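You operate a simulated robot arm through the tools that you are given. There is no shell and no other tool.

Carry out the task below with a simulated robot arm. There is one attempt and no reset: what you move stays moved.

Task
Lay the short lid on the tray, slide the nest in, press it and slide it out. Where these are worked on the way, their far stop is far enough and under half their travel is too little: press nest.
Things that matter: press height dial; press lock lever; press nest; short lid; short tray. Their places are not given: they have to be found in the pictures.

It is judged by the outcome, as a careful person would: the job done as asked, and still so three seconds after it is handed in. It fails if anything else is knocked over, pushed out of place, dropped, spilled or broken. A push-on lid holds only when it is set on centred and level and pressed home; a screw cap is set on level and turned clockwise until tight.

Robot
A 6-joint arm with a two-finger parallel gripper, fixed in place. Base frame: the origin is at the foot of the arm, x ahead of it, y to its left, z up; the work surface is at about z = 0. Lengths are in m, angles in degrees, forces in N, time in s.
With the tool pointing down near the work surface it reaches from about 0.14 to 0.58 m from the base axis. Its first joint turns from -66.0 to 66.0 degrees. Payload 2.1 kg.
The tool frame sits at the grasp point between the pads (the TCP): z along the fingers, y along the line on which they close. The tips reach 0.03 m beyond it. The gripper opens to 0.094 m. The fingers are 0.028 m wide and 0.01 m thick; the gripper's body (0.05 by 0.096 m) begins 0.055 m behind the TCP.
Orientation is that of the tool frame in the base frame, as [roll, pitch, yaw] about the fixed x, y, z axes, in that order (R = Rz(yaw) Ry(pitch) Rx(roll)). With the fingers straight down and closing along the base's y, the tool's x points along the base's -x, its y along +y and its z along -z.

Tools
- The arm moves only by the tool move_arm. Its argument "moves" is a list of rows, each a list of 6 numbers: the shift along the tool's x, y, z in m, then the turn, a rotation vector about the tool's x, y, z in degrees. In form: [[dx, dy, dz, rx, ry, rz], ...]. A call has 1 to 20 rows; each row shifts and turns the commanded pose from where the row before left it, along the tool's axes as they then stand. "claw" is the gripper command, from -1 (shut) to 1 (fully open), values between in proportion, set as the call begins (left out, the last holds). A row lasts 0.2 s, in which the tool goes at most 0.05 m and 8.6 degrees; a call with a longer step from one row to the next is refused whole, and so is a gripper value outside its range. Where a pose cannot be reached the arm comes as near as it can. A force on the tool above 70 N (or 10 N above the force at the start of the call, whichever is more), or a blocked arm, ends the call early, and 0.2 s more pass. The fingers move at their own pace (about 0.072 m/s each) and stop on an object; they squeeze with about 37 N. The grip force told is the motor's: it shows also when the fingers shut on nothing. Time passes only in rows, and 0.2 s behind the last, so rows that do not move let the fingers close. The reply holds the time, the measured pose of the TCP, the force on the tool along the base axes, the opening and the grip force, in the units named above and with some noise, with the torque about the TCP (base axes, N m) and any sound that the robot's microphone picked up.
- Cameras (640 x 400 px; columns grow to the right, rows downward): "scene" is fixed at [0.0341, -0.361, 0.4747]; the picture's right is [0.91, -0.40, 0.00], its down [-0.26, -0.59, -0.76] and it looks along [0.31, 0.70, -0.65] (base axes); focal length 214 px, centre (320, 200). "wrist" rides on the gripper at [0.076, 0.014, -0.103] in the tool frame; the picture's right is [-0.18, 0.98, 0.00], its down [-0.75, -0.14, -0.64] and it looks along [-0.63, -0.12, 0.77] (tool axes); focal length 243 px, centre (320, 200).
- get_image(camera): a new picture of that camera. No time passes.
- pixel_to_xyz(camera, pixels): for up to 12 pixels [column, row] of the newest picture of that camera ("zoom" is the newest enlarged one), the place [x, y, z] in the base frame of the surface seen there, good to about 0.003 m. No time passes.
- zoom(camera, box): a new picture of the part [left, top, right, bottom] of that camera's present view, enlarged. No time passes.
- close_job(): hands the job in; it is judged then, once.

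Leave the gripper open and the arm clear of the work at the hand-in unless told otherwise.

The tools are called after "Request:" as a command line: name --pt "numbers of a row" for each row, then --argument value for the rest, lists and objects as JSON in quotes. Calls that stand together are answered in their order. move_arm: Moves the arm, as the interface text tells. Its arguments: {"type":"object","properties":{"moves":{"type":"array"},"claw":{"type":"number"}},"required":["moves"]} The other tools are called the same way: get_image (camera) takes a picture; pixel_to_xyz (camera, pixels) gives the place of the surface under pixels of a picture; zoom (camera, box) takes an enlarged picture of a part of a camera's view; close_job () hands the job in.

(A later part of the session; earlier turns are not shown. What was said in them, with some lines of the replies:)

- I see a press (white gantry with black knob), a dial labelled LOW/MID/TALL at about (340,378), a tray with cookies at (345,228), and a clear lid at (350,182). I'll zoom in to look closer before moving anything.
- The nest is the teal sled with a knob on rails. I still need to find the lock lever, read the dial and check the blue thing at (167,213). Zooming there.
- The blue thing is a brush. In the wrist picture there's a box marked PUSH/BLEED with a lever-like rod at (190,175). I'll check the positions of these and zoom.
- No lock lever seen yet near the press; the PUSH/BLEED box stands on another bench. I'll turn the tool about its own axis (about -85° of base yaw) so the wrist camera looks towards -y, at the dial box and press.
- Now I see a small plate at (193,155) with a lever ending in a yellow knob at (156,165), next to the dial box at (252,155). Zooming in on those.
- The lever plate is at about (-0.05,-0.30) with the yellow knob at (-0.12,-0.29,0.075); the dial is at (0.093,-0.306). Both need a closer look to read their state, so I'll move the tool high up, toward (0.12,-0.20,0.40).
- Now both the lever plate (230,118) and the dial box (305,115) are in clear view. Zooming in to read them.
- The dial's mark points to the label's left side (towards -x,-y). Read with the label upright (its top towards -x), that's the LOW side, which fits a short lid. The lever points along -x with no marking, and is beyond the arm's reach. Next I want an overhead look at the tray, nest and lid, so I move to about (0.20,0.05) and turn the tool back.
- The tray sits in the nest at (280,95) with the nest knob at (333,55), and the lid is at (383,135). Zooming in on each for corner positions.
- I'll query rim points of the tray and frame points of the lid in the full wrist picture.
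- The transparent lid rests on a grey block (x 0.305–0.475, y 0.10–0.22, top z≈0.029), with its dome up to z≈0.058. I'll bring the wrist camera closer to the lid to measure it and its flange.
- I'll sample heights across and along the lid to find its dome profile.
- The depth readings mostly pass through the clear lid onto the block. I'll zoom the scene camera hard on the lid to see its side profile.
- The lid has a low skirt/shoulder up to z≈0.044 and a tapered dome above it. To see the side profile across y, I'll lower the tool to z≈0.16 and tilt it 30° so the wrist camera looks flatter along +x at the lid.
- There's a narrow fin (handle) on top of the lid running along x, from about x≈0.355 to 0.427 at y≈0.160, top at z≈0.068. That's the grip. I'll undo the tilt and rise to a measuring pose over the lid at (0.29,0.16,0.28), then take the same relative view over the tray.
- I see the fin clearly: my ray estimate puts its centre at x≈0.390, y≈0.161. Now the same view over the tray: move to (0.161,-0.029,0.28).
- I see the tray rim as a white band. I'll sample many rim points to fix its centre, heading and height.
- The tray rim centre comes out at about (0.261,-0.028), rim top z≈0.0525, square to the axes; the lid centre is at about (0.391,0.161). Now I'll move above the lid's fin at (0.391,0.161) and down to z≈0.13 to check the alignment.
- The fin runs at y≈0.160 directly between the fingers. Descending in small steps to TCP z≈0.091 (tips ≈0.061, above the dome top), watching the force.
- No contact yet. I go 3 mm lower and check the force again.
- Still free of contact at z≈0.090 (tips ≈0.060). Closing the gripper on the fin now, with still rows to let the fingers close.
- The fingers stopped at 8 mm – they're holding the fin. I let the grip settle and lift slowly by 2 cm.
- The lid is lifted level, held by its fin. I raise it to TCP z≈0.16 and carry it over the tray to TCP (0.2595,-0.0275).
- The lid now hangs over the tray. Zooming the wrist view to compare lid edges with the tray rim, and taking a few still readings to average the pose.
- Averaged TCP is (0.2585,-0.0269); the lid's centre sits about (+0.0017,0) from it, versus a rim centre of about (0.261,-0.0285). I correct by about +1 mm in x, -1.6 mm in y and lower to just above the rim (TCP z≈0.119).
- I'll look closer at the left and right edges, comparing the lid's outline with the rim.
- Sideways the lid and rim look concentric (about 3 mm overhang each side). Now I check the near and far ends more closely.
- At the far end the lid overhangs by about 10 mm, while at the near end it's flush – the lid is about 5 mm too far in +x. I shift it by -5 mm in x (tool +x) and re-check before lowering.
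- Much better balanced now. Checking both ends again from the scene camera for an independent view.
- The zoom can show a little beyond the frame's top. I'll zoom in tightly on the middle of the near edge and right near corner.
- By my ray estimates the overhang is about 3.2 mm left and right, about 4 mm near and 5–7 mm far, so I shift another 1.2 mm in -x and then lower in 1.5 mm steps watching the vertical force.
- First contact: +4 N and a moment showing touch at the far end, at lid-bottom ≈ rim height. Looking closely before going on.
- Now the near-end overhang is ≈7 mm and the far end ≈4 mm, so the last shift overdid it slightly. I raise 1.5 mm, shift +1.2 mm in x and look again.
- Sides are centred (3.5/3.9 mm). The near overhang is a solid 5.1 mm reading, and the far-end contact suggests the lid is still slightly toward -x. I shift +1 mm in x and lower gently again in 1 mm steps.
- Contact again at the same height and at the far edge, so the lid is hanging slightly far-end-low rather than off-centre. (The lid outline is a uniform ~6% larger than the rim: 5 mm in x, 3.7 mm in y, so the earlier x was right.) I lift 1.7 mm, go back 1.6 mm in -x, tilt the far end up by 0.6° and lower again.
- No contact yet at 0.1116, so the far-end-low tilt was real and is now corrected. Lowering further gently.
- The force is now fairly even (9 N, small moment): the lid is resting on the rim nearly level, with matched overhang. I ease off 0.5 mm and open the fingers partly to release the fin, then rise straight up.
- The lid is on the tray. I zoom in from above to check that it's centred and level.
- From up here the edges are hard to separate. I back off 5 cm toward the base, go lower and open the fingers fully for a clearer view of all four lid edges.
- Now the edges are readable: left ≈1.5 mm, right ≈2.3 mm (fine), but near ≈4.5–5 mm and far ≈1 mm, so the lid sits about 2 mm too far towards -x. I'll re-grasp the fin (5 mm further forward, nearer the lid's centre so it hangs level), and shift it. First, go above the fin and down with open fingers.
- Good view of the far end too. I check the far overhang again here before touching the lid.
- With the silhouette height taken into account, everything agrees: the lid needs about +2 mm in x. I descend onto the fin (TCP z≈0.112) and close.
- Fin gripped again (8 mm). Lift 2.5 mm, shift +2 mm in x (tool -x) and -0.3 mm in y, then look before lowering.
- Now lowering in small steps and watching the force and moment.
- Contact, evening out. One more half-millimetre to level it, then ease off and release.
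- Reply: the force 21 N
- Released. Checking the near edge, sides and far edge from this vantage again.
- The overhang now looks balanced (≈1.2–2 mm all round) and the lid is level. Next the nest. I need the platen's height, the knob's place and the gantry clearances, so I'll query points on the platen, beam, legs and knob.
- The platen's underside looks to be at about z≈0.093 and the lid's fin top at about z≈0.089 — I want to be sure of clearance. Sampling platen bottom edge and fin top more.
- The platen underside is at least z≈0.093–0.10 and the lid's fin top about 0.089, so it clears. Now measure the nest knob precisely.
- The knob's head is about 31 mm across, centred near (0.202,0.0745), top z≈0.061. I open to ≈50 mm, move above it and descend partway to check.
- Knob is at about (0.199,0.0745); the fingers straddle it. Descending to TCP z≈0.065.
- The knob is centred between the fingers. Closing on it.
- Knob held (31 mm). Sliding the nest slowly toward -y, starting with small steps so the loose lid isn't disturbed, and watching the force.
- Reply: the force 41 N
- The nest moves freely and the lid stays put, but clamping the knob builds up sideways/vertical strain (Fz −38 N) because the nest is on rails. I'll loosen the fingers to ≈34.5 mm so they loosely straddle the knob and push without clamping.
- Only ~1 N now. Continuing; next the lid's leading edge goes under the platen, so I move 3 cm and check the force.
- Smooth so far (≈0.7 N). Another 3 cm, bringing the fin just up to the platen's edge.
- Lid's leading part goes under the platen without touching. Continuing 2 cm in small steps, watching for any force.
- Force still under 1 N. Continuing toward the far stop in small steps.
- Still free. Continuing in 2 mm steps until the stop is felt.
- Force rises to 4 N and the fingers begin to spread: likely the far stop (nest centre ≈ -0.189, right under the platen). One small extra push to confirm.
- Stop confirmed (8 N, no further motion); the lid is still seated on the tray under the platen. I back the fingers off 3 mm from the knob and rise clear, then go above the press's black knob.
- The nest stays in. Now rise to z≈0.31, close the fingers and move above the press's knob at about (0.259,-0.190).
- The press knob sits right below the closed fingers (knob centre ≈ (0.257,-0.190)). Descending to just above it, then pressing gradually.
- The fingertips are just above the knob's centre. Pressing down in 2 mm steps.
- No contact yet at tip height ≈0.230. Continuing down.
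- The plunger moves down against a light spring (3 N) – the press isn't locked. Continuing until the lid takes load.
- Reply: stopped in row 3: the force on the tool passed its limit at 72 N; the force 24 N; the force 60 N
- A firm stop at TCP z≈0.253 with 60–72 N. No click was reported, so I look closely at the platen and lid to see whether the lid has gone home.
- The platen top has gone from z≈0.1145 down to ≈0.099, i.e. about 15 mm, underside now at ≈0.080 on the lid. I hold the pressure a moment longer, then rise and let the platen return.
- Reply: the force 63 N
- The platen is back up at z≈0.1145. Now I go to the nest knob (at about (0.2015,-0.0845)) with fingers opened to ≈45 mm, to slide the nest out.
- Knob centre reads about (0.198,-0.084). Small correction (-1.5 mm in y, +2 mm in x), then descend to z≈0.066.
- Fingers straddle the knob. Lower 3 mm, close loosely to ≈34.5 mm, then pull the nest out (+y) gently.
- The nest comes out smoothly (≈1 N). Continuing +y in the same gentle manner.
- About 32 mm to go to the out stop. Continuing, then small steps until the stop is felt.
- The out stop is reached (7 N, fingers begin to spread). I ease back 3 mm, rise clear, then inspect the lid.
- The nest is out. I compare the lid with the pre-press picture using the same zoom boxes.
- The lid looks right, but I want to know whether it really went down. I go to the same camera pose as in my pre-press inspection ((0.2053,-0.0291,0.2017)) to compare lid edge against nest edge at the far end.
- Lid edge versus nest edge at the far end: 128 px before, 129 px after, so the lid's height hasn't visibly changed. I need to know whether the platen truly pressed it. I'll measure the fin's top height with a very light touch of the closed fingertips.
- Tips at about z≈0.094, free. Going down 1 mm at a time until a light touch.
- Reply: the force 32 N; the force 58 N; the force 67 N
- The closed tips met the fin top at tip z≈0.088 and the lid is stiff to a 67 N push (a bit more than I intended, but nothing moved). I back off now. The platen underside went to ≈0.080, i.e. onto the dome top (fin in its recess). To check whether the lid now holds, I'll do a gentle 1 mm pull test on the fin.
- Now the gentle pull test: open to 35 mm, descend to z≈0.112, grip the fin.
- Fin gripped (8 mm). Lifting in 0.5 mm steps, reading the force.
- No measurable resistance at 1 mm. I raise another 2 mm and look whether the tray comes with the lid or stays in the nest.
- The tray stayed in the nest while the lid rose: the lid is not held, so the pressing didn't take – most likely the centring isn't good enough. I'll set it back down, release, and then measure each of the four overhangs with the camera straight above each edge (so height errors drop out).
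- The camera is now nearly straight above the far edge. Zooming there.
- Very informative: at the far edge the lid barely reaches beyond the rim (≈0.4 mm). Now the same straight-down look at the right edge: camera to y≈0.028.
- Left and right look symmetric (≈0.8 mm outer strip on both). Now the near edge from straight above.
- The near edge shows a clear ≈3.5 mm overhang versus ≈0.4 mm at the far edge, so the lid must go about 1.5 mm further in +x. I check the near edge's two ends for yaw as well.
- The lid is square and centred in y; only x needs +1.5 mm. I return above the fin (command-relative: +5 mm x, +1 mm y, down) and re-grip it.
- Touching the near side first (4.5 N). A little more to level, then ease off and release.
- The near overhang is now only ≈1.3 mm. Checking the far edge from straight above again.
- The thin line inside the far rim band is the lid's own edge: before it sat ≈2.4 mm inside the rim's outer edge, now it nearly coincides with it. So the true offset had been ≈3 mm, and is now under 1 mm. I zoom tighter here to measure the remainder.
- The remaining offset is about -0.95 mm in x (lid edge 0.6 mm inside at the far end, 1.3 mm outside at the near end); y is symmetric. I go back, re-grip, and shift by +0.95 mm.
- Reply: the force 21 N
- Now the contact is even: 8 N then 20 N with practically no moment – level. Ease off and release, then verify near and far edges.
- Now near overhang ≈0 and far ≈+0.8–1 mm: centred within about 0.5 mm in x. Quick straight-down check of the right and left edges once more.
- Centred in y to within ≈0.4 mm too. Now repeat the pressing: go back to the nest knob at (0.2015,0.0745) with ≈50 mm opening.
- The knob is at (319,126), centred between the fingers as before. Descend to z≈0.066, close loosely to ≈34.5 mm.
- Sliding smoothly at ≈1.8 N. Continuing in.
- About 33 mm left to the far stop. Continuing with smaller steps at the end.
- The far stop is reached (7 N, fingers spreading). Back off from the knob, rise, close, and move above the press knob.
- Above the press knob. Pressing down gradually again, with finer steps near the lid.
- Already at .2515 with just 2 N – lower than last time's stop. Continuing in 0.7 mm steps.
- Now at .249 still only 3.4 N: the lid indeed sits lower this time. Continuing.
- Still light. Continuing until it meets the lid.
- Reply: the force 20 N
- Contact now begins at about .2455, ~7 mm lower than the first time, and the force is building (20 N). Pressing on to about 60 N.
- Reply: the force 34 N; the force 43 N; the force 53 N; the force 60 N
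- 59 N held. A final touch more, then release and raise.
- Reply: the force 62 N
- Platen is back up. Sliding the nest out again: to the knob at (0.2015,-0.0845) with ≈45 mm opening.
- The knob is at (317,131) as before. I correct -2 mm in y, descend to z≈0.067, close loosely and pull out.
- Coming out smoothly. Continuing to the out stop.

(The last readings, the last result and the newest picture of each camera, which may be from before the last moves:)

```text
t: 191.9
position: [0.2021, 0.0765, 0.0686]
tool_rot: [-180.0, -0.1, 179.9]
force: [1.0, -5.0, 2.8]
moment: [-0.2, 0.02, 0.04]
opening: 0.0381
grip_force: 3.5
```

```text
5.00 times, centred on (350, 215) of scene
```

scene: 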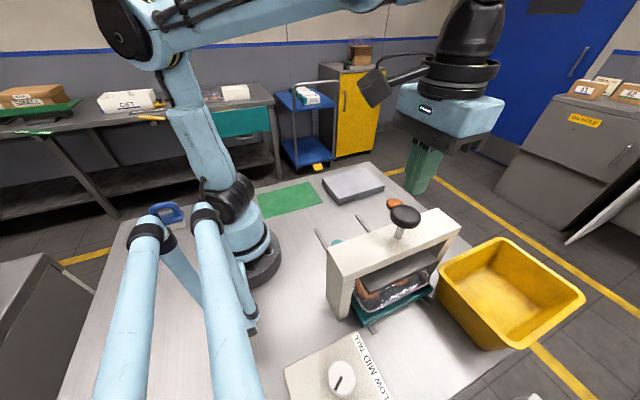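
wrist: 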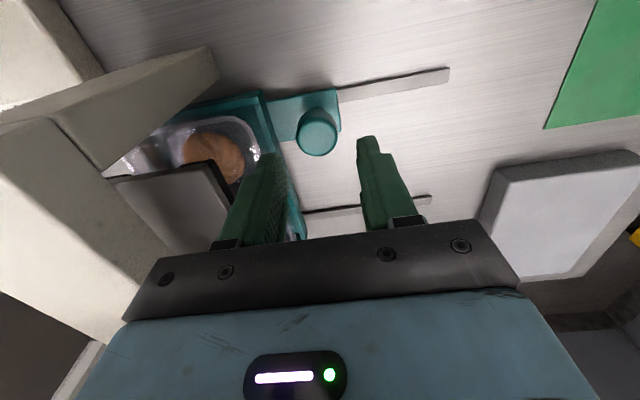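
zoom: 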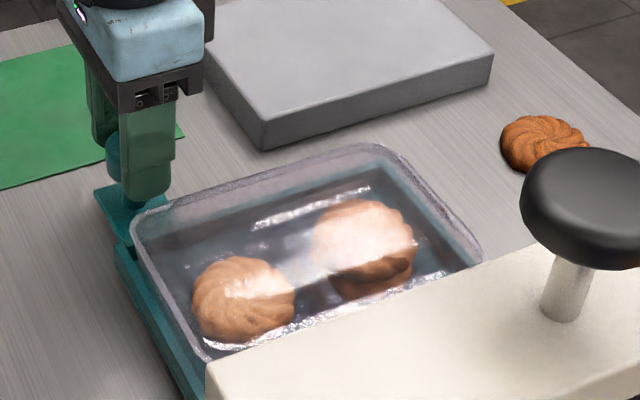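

The out stop is reached, and the lid now visibly sits about 6 mm lower than before – it has gone home. I back off the knob, rise and inspect from above.

Request:
move_arm --pt "0 -0.0015 0 0 0 0" --pt "0 -0.0015 0 0 0 0" --pt "0 0 -0.01 0 0 0" --pt "0 0 -0.03 0 0 0" --pt "0 0 -0.04 0 0 0" --pt "0 0 -0.04 0 0 0" --pt "0 -0.034 0 0 0 0" --pt "0 -0.034 0 0 0 0" --pt "0 -0.034 0 0 0 0" --pt "0 0 0 0 0 0" --pt "0 0 0 0 0 0"

Request:
get_image --camera "wrist"

Request:
zoom --camera "wrist" --box '[250, 40, 390, 128]'

Request:
zoom --camera "scene" --box '[306, 204, 338, 224]'

Request:
zoom --camera "scene" --box '[360, 196, 396, 220]'

```text
t: 194.3
position: [0.2023, -0.0275, 0.1888]
tool_rot: [-179.9, -0.1, 179.9]
force: [0.4, 0.2, -0.2]
moment: [-0.02, 0.03, -0.01]
opening: 0.0345
grip_force: 0.0
```

```text
taken
```

wrist: 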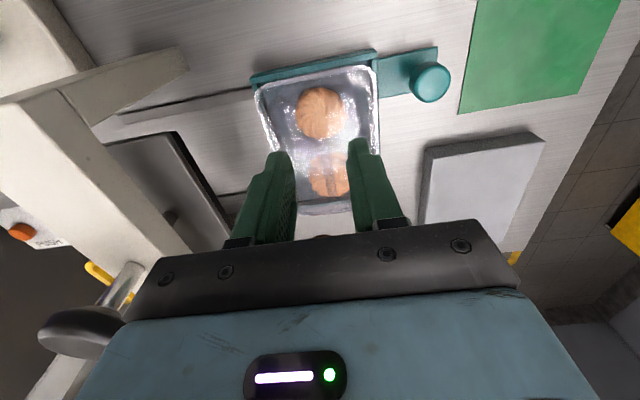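

```text
4.55 times, centred on (320, 84) of wrist
```

zoom: 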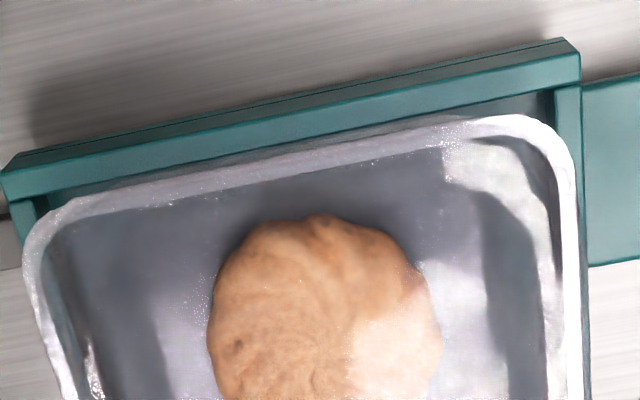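

```text
16.00 times, centred on (322, 214) of scene
```

zoom: 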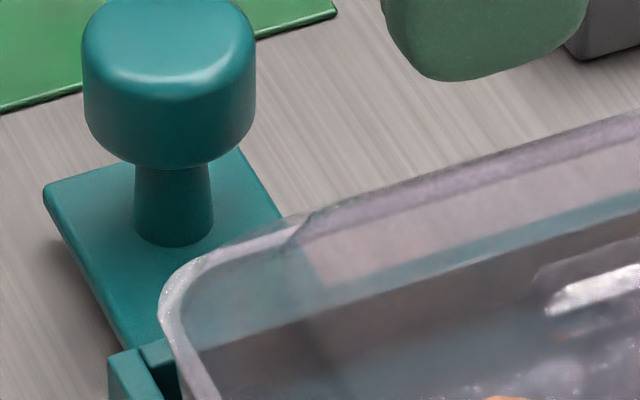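

```text
16.00 times, centred on (378, 208) of scene
```

zoom: 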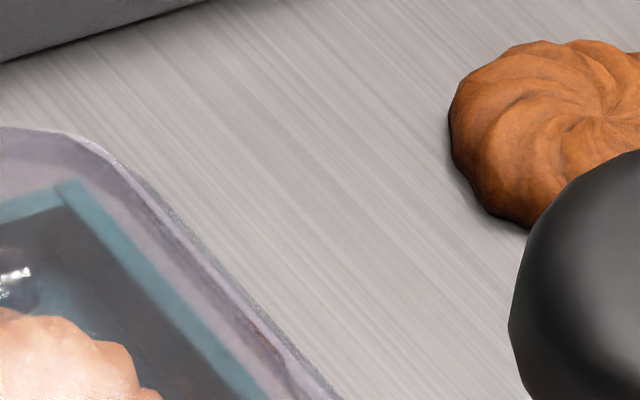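

The lid's outline is 4–6 mm lower than after the first try, snug on the rim. To make sure it actually holds, I do a very gentle 1 mm lift test on the fin. First position above the fin and descend with slightly open fingers to z≈0.108.

Request:
move_arm --pt "-0.029 -0.001 0 0 0 0" --pt "-0.029 -0.001 0 0 0 0" --pt "0 0 0.035 0 0 0" --pt "0 0 0.03 0 0 0" --pt "0 0 0.01 0 0 0" --pt "0 0 0 0 0 0"

Request:
get_image --camera "wrist"

Request:
move_arm --pt "0 0 0.003 0 0 0" --pt "0 0 0.002 0 0 0" --pt "0 0 0 0 0 0"

```text
t: 195.7
position: [0.2609, -0.0279, 0.1113]
tool_rot: [-179.9, -0.1, 179.9]
force: [-0.3, 0.8, 0.2]
moment: [-0.02, 0.01, -0.01]
opening: 0.0344
grip_force: 0.1
```

```text
taken
```

wrist: 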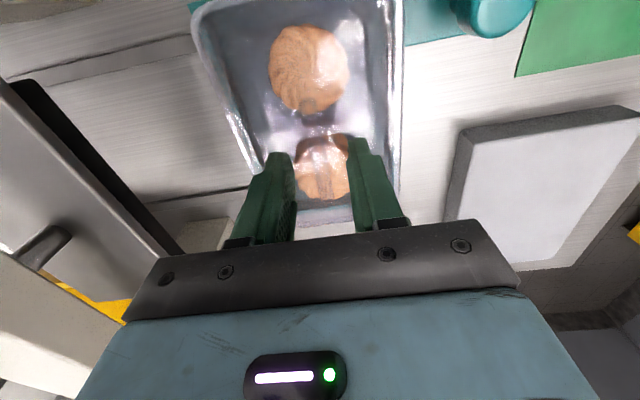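

```text
t: 196.5
position: [0.261, -0.0293, 0.107]
tool_rot: [-179.9, -0.2, 179.9]
force: [0.5, 0.2, 0.5]
moment: [0.0, 0.0, 0.04]
opening: 0.0344
grip_force: 0.1
```

Request:
move_arm --pt "0 0 0 0 0 0" --pt "0 0 0 0 0 0" --pt "0 0 0 0 0 0" --claw -1

Request:
move_arm --pt "0 0 -0.0005 0 0 0" --pt "0 0 0 0 0 0"

Request:
move_arm --pt "0 0 -0.0005 0 0 0" --pt "0 0 0 0 0 0" --pt "0 0 0 0 0 0"

Request:
zoom --camera "scene" --box '[306, 204, 338, 224]'

```text
t: 197.3
position: [0.2612, -0.0292, 0.107]
tool_rot: [-179.9, -0.1, 180.0]
force: [-1.0, -0.4, -1.1]
moment: [-0.04, 0.0, 0.04]
opening: 0.0082
grip_force: 23.1
```

```text
t: 197.9
position: [0.2604, -0.03, 0.1084]
tool_rot: [-179.9, -0.1, 179.8]
force: [-0.3, -0.6, -0.7]
moment: [-0.03, 0.02, 0.0]
opening: 0.008
grip_force: 23.2
```

```text
t: 198.7
position: [0.2619, -0.0295, 0.1086]
tool_rot: [-179.9, -0.1, 179.9]
force: [0.3, -0.4, -0.1]
moment: [0.0, 0.02, -0.02]
opening: 0.0081
grip_force: 23.1
```

```text
16.00 times, centred on (322, 214) of scene
```

zoom: 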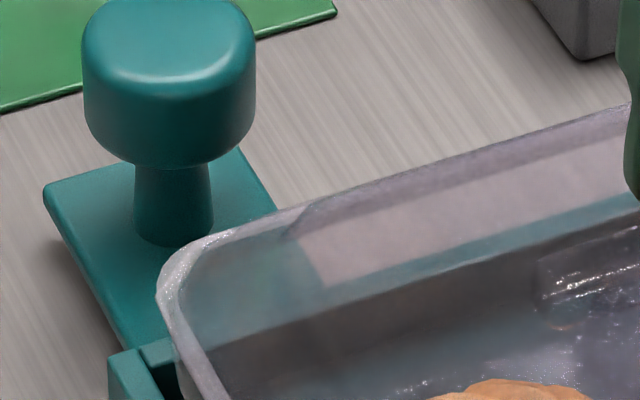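

Little force at 1 mm. I raise another 1.5 mm and look whether the tray rim rises with the lid or a gap opens.

Request:
move_arm --pt "0 0 -0.0008 0 0 0" --pt "0 0 -0.0007 0 0 0" --pt "0 0 0 0 0 0"

Request:
move_arm --pt "0 0 0 0 0 0"

Request:
move_arm --pt "0 0 0 0 0 0"

Request:
zoom --camera "scene" --box '[306, 204, 338, 224]'

Request:
zoom --camera "scene" --box '[360, 196, 396, 220]'

Request:
zoom --camera "wrist" --box '[340, 180, 420, 230]'

Request:
zoom --camera "scene" --box '[300, 175, 400, 255]'

```text
t: 199.5
position: [0.2612, -0.0293, 0.1095]
tool_rot: [-179.9, -0.1, 179.9]
force: [-0.9, 0.8, -0.9]
moment: [-0.01, 0.01, 0.0]
opening: 0.0083
grip_force: 23.1
```

```text
t: 199.9
position: [0.2597, -0.0297, 0.11]
tool_rot: [-179.9, -0.1, 179.9]
force: [-0.1, -0.5, -1.5]
moment: [0.0, 0.04, 0.02]
opening: 0.0087
grip_force: 22.6
```

```text
t: 200.3
position: [0.2614, -0.0289, 0.1103]
tool_rot: [-179.9, -0.1, 179.9]
force: [0.2, 0.9, -0.1]
moment: [-0.02, 0.02, -0.01]
opening: 0.0083
grip_force: 23.2
```

```text
16.00 times, centred on (322, 214) of scene
```

zoom: 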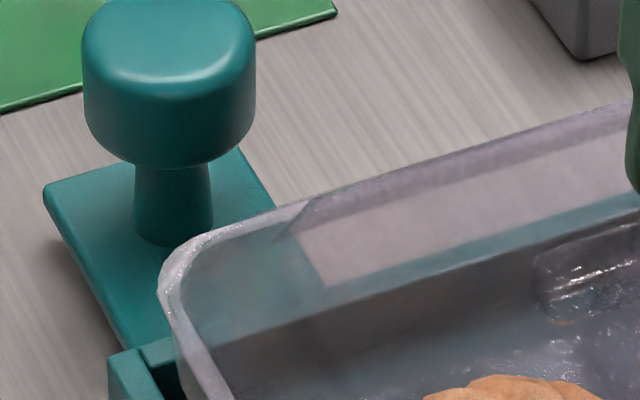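

```text
16.00 times, centred on (378, 208) of scene
```

zoom: 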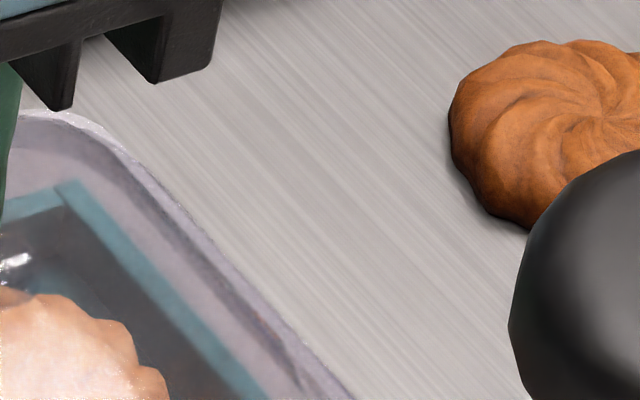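

```text
8.00 times, centred on (380, 205) of wrist
```

zoom: 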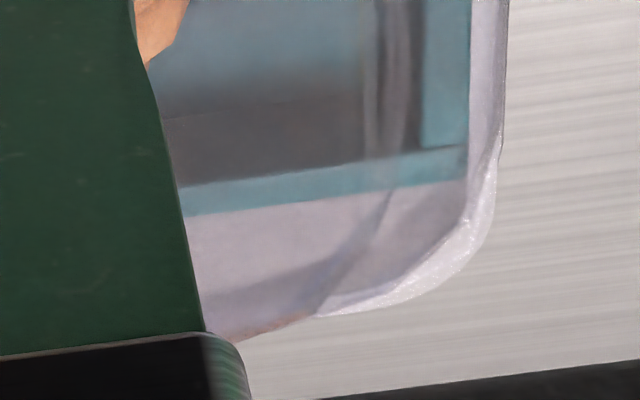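

```text
5.00 times, centred on (350, 215) of scene
```

zoom: 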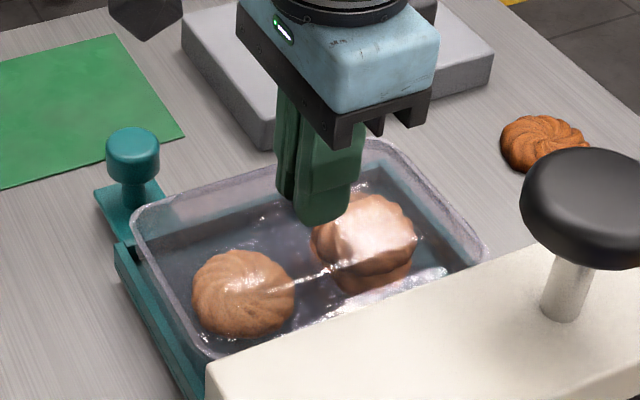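

The sparkling tray rim and the cookies rose together with the lid (rim corner moved up ≈12 px in the 16× view): the lid now holds the tray. I lower it gently back into the nest by the same 2.5 mm and check the force.

Request:
move_arm --pt "0 0 0.001 0 0 0" --pt "0 0 0.001 0 0 0" --pt "0 0 0.0004 0 0 0" --pt "0 0 0 0 0 0"

Request:
move_arm --pt "0 0 0.0003 0 0 0" --pt "0 0 0 0 0 0"

```text
t: 201.3
position: [0.261, -0.0282, 0.1081]
tool_rot: [-179.8, -0.1, 179.9]
force: [-0.2, 0.0, -0.9]
moment: [0.0, 0.0, 0.02]
opening: 0.0082
grip_force: 22.9
```

```text
t: 201.9
position: [0.26, -0.0282, 0.1076]
tool_rot: [-179.9, -0.1, 179.8]
force: [0.2, -0.3, -0.3]
moment: [0.02, -0.01, -0.04]
opening: 0.0081
grip_force: 22.5
```

Request:
move_arm --pt "0 0 0.0004 0 0 0" --pt "0 0 0 0 0 0"

Request:
zoom --camera "scene" --box '[306, 204, 338, 224]'

```text
t: 202.5
position: [0.2608, -0.0292, 0.1085]
tool_rot: [-179.9, 0.0, 179.8]
force: [0.0, 0.0, -0.7]
moment: [-0.01, -0.01, -0.01]
opening: 0.008
grip_force: 22.8
```

```text
16.00 times, centred on (322, 214) of scene
```

zoom: 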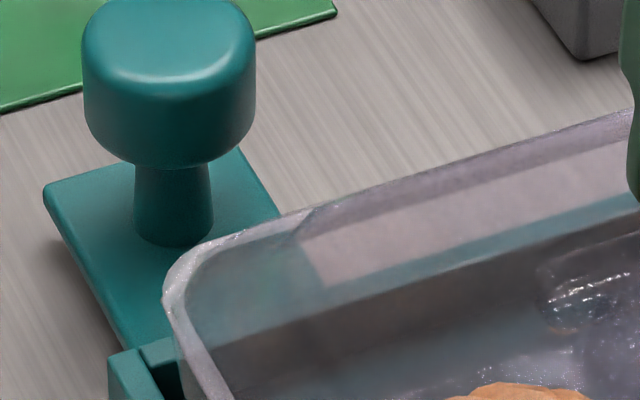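

Not quite down yet. Lowering in 0.4 mm steps until the nest takes the weight.

Request:
move_arm --pt "0 0 0.0004 0 0 0" --pt "0 0 0 0 0 0"

Request:
move_arm --pt "0 0 0.0004 0 0 0" --pt "0 0 0 0 0 0"

```text
t: 203.1
position: [0.2612, -0.0285, 0.1073]
tool_rot: [-179.9, 0.1, 179.8]
force: [2.4, -1.2, 6.2]
moment: [-0.06, -0.05, -0.03]
opening: 0.0081
grip_force: 23.3
```

```text
t: 203.7
position: [0.261, -0.0282, 0.1073]
tool_rot: [-179.9, -0.1, 179.9]
force: [1.1, -1.0, 20.0]
moment: [-0.01, 0.01, 0.0]
opening: 0.008
grip_force: 22.9
```

The tray is fully down on the nest, level (20 N, no moment). I ease off, open the fingers and rise clear.

Request:
move_arm --pt "0 0 -0.0007 0 0 0" --pt "0 0 0 0 0 0"

Request:
move_arm --pt "0 0 0 0 0 0" --pt "0 0 0 0 0 0" --pt "0 0 0 0 0 0" --claw -0.3

Request:
move_arm --pt "0 0 -0.01 0 0 0" --pt "0 0 -0.03 0 0 0" --pt "0 0 -0.04 0 0 0" --pt "0 0 -0.04 0 0 0" --pt "0 0 -0.04 0 0 0" --pt "0 0 -0.04 0 0 0" --pt "0 0 0 0 0 0"

Request:
get_image --camera "scene"

Request:
zoom --camera "scene" --box '[300, 175, 400, 255]'

Request:
get_image --camera "wrist"

```text
t: 204.3
position: [0.2594, -0.0274, 0.1072]
tool_rot: [179.9, -0.1, 179.9]
force: [-0.6, 0.6, -1.2]
moment: [0.05, -0.01, -0.02]
opening: 0.0081
grip_force: 22.9
```

```text
t: 205.1
position: [0.2606, -0.0288, 0.1077]
tool_rot: [-180.0, -0.2, 179.9]
force: [-0.3, 0.3, 0.0]
moment: [0.04, 0.0, -0.01]
opening: 0.0326
grip_force: 0.0
```

```text
t: 206.7
position: [0.2591, -0.0295, 0.3087]
tool_rot: [-179.9, -0.1, 179.9]
force: [-0.8, 0.1, 0.2]
moment: [-0.03, 0.0, 0.0]
opening: 0.033
grip_force: 0.1
```

```text
taken
```

scene: 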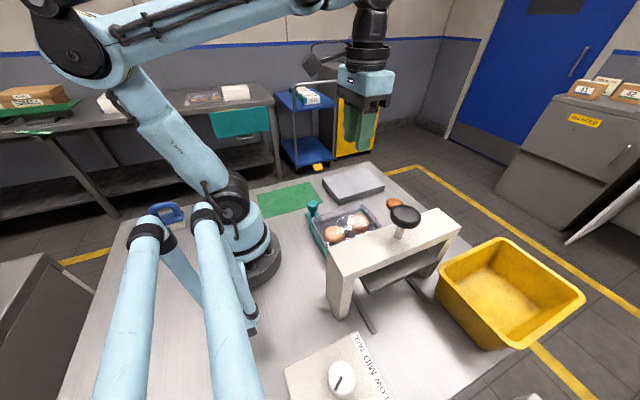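

```text
5.00 times, centred on (350, 215) of scene
```

zoom: 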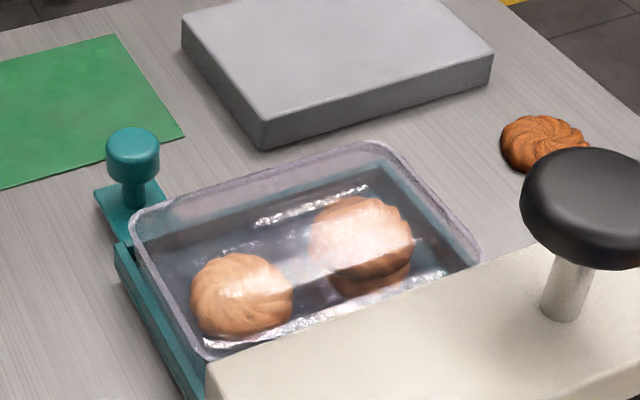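

```text
taken
```

wrist: 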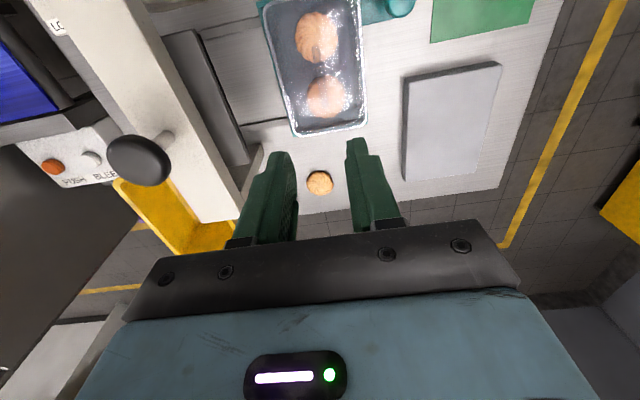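

All seems in place. A last close look at lid and tray, then I move the arm aside, open fully and verify everything else (two cookies, block, bin, dial, lever) is untouched.

Request:
zoom --camera "wrist" --box '[240, 0, 390, 94]'

Request:
zoom --camera "wrist" --box '[240, 60, 390, 154]'

Request:
zoom --camera "scene" --box '[306, 204, 338, 224]'

Request:
zoom --camera "scene" --box '[360, 196, 396, 220]'

```text
4.26 times, centred on (315, 47) of wrist
```

zoom: 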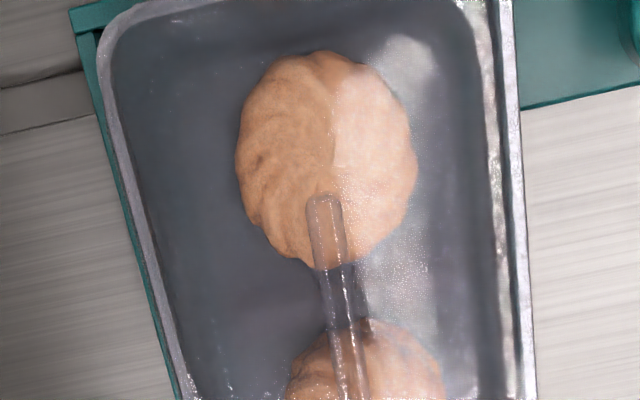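

```text
4.26 times, centred on (315, 107) of wrist
```

zoom: 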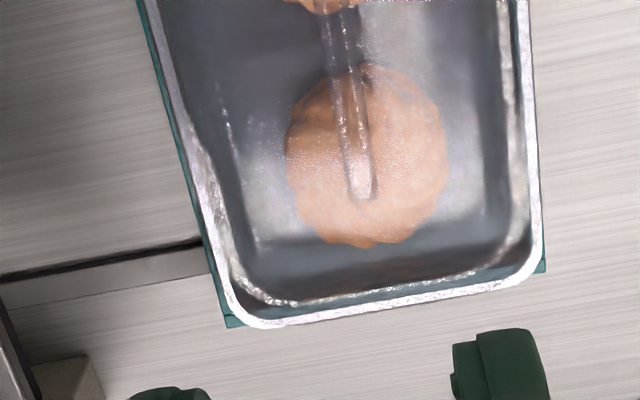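

```text
16.00 times, centred on (322, 214) of scene
```

zoom: 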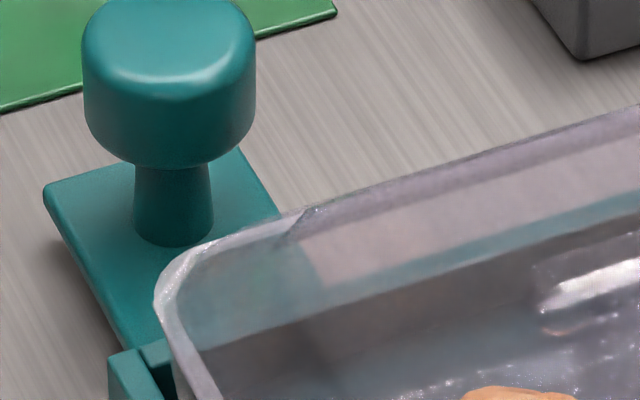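

```text
16.00 times, centred on (378, 208) of scene
```

zoom: 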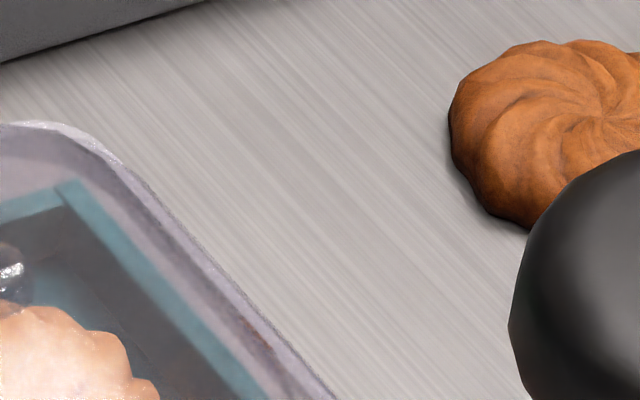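

Compared with before, the tray seems shifted a little in the nest toward +y. I check with straight-down views of the right and left edges.

Request:
move_arm --pt "-0.028 0.0215 0.03 0 0 0" --pt "-0.028 0.0215 0.04 0 0 0" --pt "0 0 0.045 0 0 0" --pt "0 0 0 0 0 0" --pt "0 0 0 0 0 0"

Request:
zoom --camera "wrist" --box '[300, 0, 340, 25]'

Request:
zoom --camera "wrist" --box '[240, 0, 400, 100]'

Request:
move_arm --pt "0 -0.0383 0 0 0 0" --pt "0 -0.0383 0 0 0 0" --pt "0 -0.0384 0 0 0 0" --pt "0 0 0 0 0 0" --pt "0 0 0 0 0 0"

Request:
zoom --camera "wrist" --box '[300, 0, 340, 25]'

Request:
zoom --camera "wrist" --box '[240, 0, 400, 100]'

```text
refused: row 2 steps farther than a row can; nothing moved
```

```text
16.00 times, centred on (320, 12) of wrist
```

zoom: 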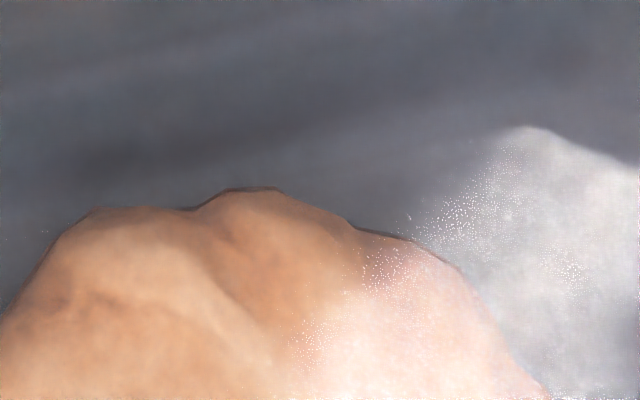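

```text
4.00 times, centred on (320, 50) of wrist
```

zoom: 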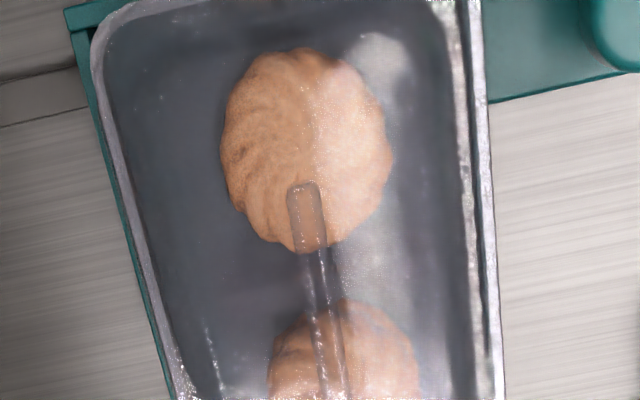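

```text
t: 207.9
position: [0.2601, -0.1429, 0.3088]
tool_rot: [-180.0, -0.1, 179.8]
force: [-0.3, 1.4, -0.8]
moment: [0.03, 0.02, 0.0]
opening: 0.0328
grip_force: 0.1
```

```text
16.00 times, centred on (320, 12) of wrist
```

zoom: 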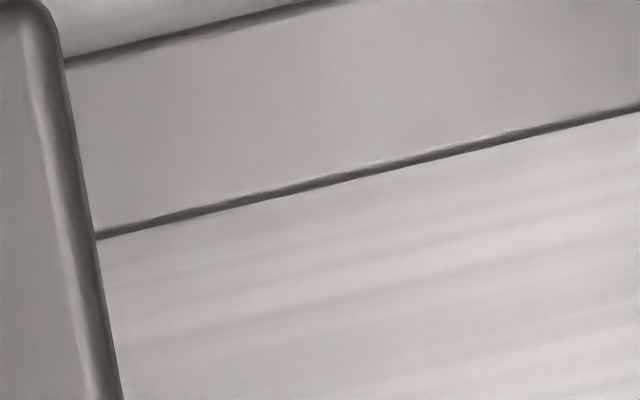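

```text
4.00 times, centred on (320, 50) of wrist
```

zoom: 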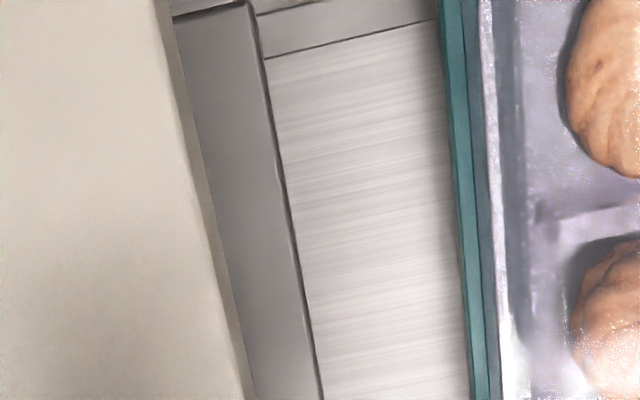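

The first move was refused (row too long), so only the sideways move happened, high above the press. I now go properly to the left-edge view at (0.316,-0.101,0.19), then to the right-edge view.

Request:
move_arm --pt "-0.028 0.021 0 0 0 0" --pt "-0.028 0.021 0 0 0 0" --pt "0 0 0.0395 0 0 0" --pt "0 0 0.0395 0 0 0" --pt "0 0 0.0395 0 0 0" --pt "0 0 0 0 0 0" --pt "0 0 0 0 0 0"

Request:
zoom --camera "wrist" --box '[300, 0, 340, 25]'

Request:
zoom --camera "wrist" --box '[240, 0, 400, 100]'

Request:
move_arm --pt "0 0.0383 0 0 0 0" --pt "0 0.0383 0 0 0 0" --pt "0 0.0384 0 0 0 0" --pt "0 0 0 0 0 0" --pt "0 0 0 0 0 0"

Request:
zoom --camera "wrist" --box '[300, 0, 340, 25]'

Request:
zoom --camera "wrist" --box '[240, 0, 400, 100]'

```text
t: 209.5
position: [0.3167, -0.1005, 0.1901]
tool_rot: [-179.9, -0.1, 179.9]
force: [0.2, -0.5, -0.4]
moment: [0.03, -0.01, -0.05]
opening: 0.0331
grip_force: 0.1
```

```text
16.00 times, centred on (320, 12) of wrist
```

zoom: 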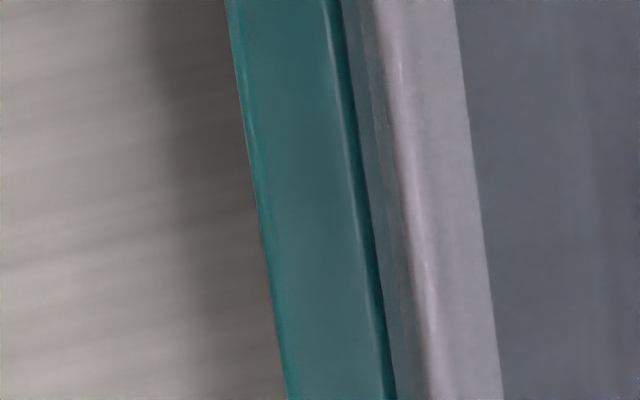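

```text
4.00 times, centred on (320, 50) of wrist
```

zoom: 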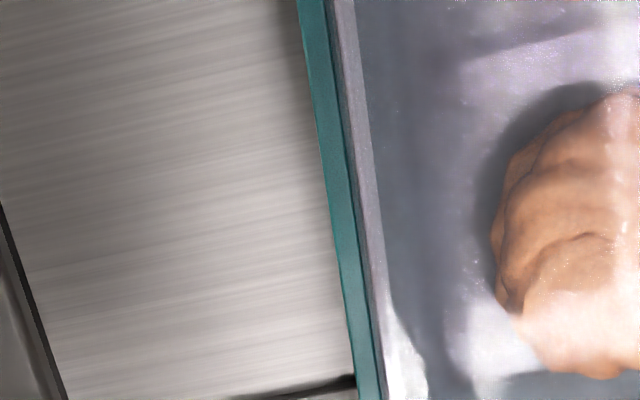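

```text
t: 210.7
position: [0.3141, 0.0142, 0.1904]
tool_rot: [-179.9, -0.2, 179.9]
force: [-1.0, 0.5, -0.5]
moment: [0.01, -0.03, 0.01]
opening: 0.0329
grip_force: 0.0
```

```text
16.00 times, centred on (320, 12) of wrist
```

zoom: 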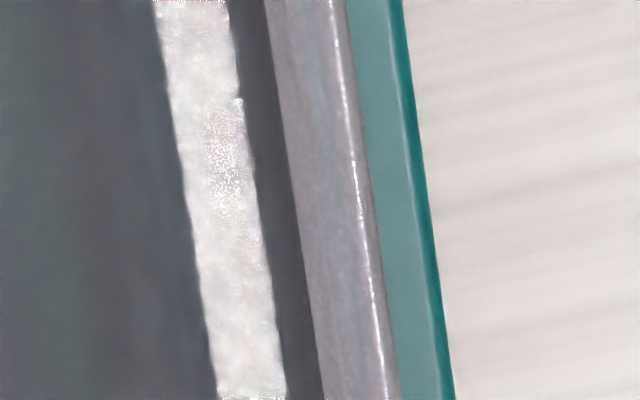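

```text
4.00 times, centred on (320, 50) of wrist
```

zoom: 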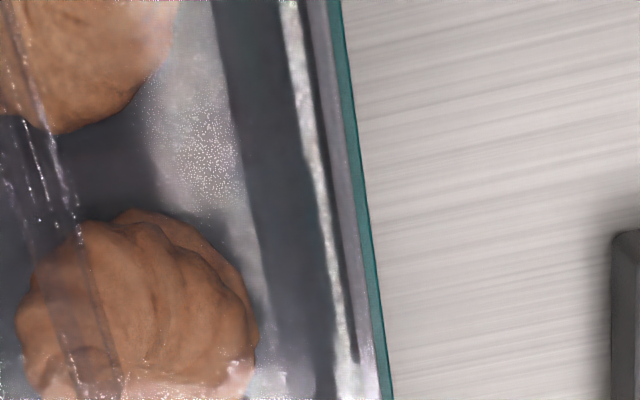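

The tray has settled about 2 mm toward +y inside the nest's clearance – harmless, but I check that it sits flat: sampling rim and cookie heights (earlier: rim 0.0525, cookies 0.032/0.049).

Request:
pixel_to_xyz --camera "wrist" --pixels '[[319, 5], [320, 9], [320.5, 13], [321.5, 18], [323, 25], [324.5, 33], [326, 42], [328, 52], [270, 60], [275, 100], [250, 45], [262, 70]]'

Request:
get_image --camera "wrist"

Request:
pixel_to_xyz --camera "scene" --pixels '[[335, 234], [332, 232], [338, 236], [357, 224], [354, 222], [360, 226], [318, 222], [322, 230], [326, 238], [330, 246], [345, 208], [335, 211]]'

```text
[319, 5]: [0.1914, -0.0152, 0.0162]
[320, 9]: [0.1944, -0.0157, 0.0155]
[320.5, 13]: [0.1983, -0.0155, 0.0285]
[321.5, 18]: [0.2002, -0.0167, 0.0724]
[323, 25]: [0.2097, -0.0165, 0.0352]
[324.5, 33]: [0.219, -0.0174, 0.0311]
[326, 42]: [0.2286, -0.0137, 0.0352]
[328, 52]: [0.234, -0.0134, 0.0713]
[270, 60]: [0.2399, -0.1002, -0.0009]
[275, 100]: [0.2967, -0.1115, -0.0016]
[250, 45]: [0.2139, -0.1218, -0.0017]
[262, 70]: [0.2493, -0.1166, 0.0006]
```

```text
taken
```

wrist: 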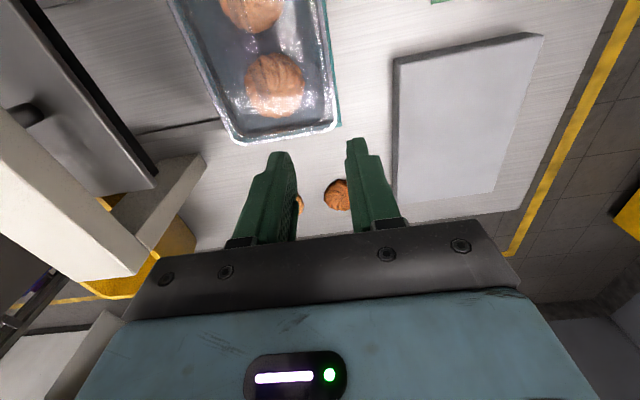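

```text
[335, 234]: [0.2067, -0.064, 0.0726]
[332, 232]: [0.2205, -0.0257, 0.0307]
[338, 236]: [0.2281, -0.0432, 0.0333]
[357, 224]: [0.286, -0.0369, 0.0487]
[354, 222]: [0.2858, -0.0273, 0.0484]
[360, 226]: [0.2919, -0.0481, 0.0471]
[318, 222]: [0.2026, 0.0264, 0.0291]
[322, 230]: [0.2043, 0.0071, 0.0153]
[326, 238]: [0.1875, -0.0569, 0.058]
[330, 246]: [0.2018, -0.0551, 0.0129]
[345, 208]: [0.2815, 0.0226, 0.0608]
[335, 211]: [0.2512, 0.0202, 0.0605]
```

Cookie heights are unchanged (≈0.032 and ≈0.048), so the tray sits fully down; the lid dome is at ≈0.072. I now rise well clear, open the gripper fully and take a final overall look.

Request:
move_arm --pt "0 0 -0.045 0 0 0" --pt "0 0 -0.045 0 0 0" --pt "0 0 -0.045 0 0 0" --pt "0 0 -0.045 0 0 0" --pt "0.02 0.03 0 0 0 0" --pt "0.02 0.03 0 0 0 0" --pt "0 0 0 0 0 0" --pt "0 0 0 0 0 0" --claw 1

Request:
get_image --camera "scene"

Request:
get_image --camera "wrist"

Request:
zoom --camera "scene" --box '[280, 160, 480, 300]'

```text
t: 212.5
position: [0.2782, 0.0721, 0.3691]
tool_rot: [-179.9, -0.1, 179.9]
force: [-0.4, 0.1, 0.9]
moment: [0.0, -0.02, -0.03]
opening: 0.0939
grip_force: 0.0
```

```text
taken
```

scene: 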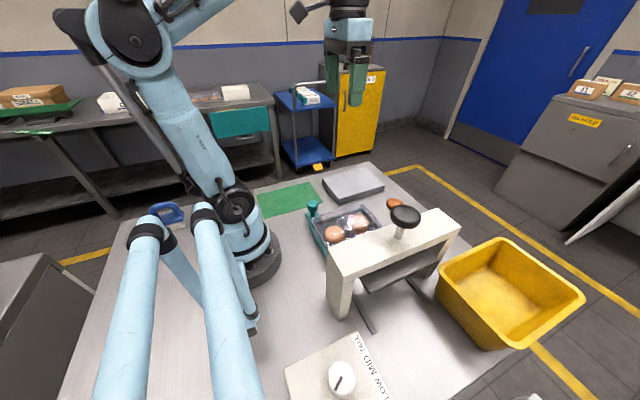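

```text
taken
```

wrist: 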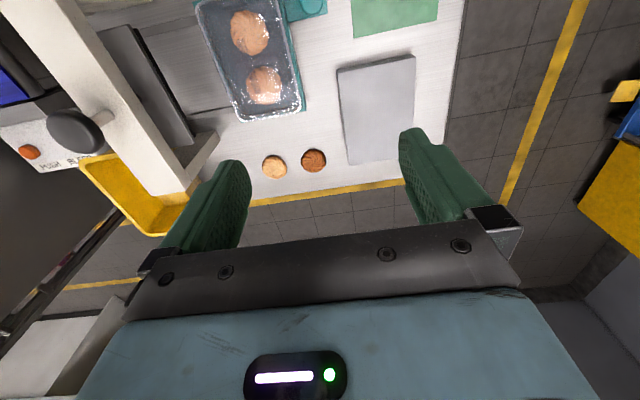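

```text
2.86 times, centred on (380, 230) of scene
```

zoom: 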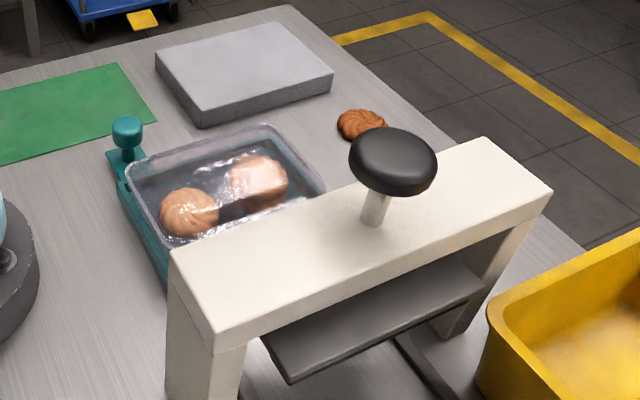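

The lid is on, centred and holding the tray. The nest is out at its stop, the platen is up, and the dial, bin, block and loose cookies are where they were. I didn't touch the lever either. The gripper is open and the arm is clear, so I'm handing in.

Request:
close_job

```text
The job is handed in.
```

The short lid is on the tray and holds it, and the nest is back out at its stop. The job is handed in.

- **First press:** this one did not take. A gentle lift on the lid showed it was loose, because it sat about 3 mm off-centre towards the base.
- **Second press:** I re-centred the lid to within about half a millimetre and slid the nest in to its far stop again. I then pressed the knob to about 60 N. The lid went down 4–6 mm, and the tray rose with it when I lifted the lid 2.5 mm.
- **Contact with the lid:** while checking its height after the first press, I pushed on the lid's handle with about 67 N, more than I intended. Nothing visibly moved or broke.
- **Tray position:** the tray settled about 2 mm to one side (towards +y) in the nest. The cookies in it are at their original heights, so it still sits flat.
- **Dial and lever:** I left both alone. I read the dial as LOW, which fits a short lid. The lever is out of the arm's reach, and the press was not locked.

Nothing else was moved, the gripper is open and the arm is clear of the work.
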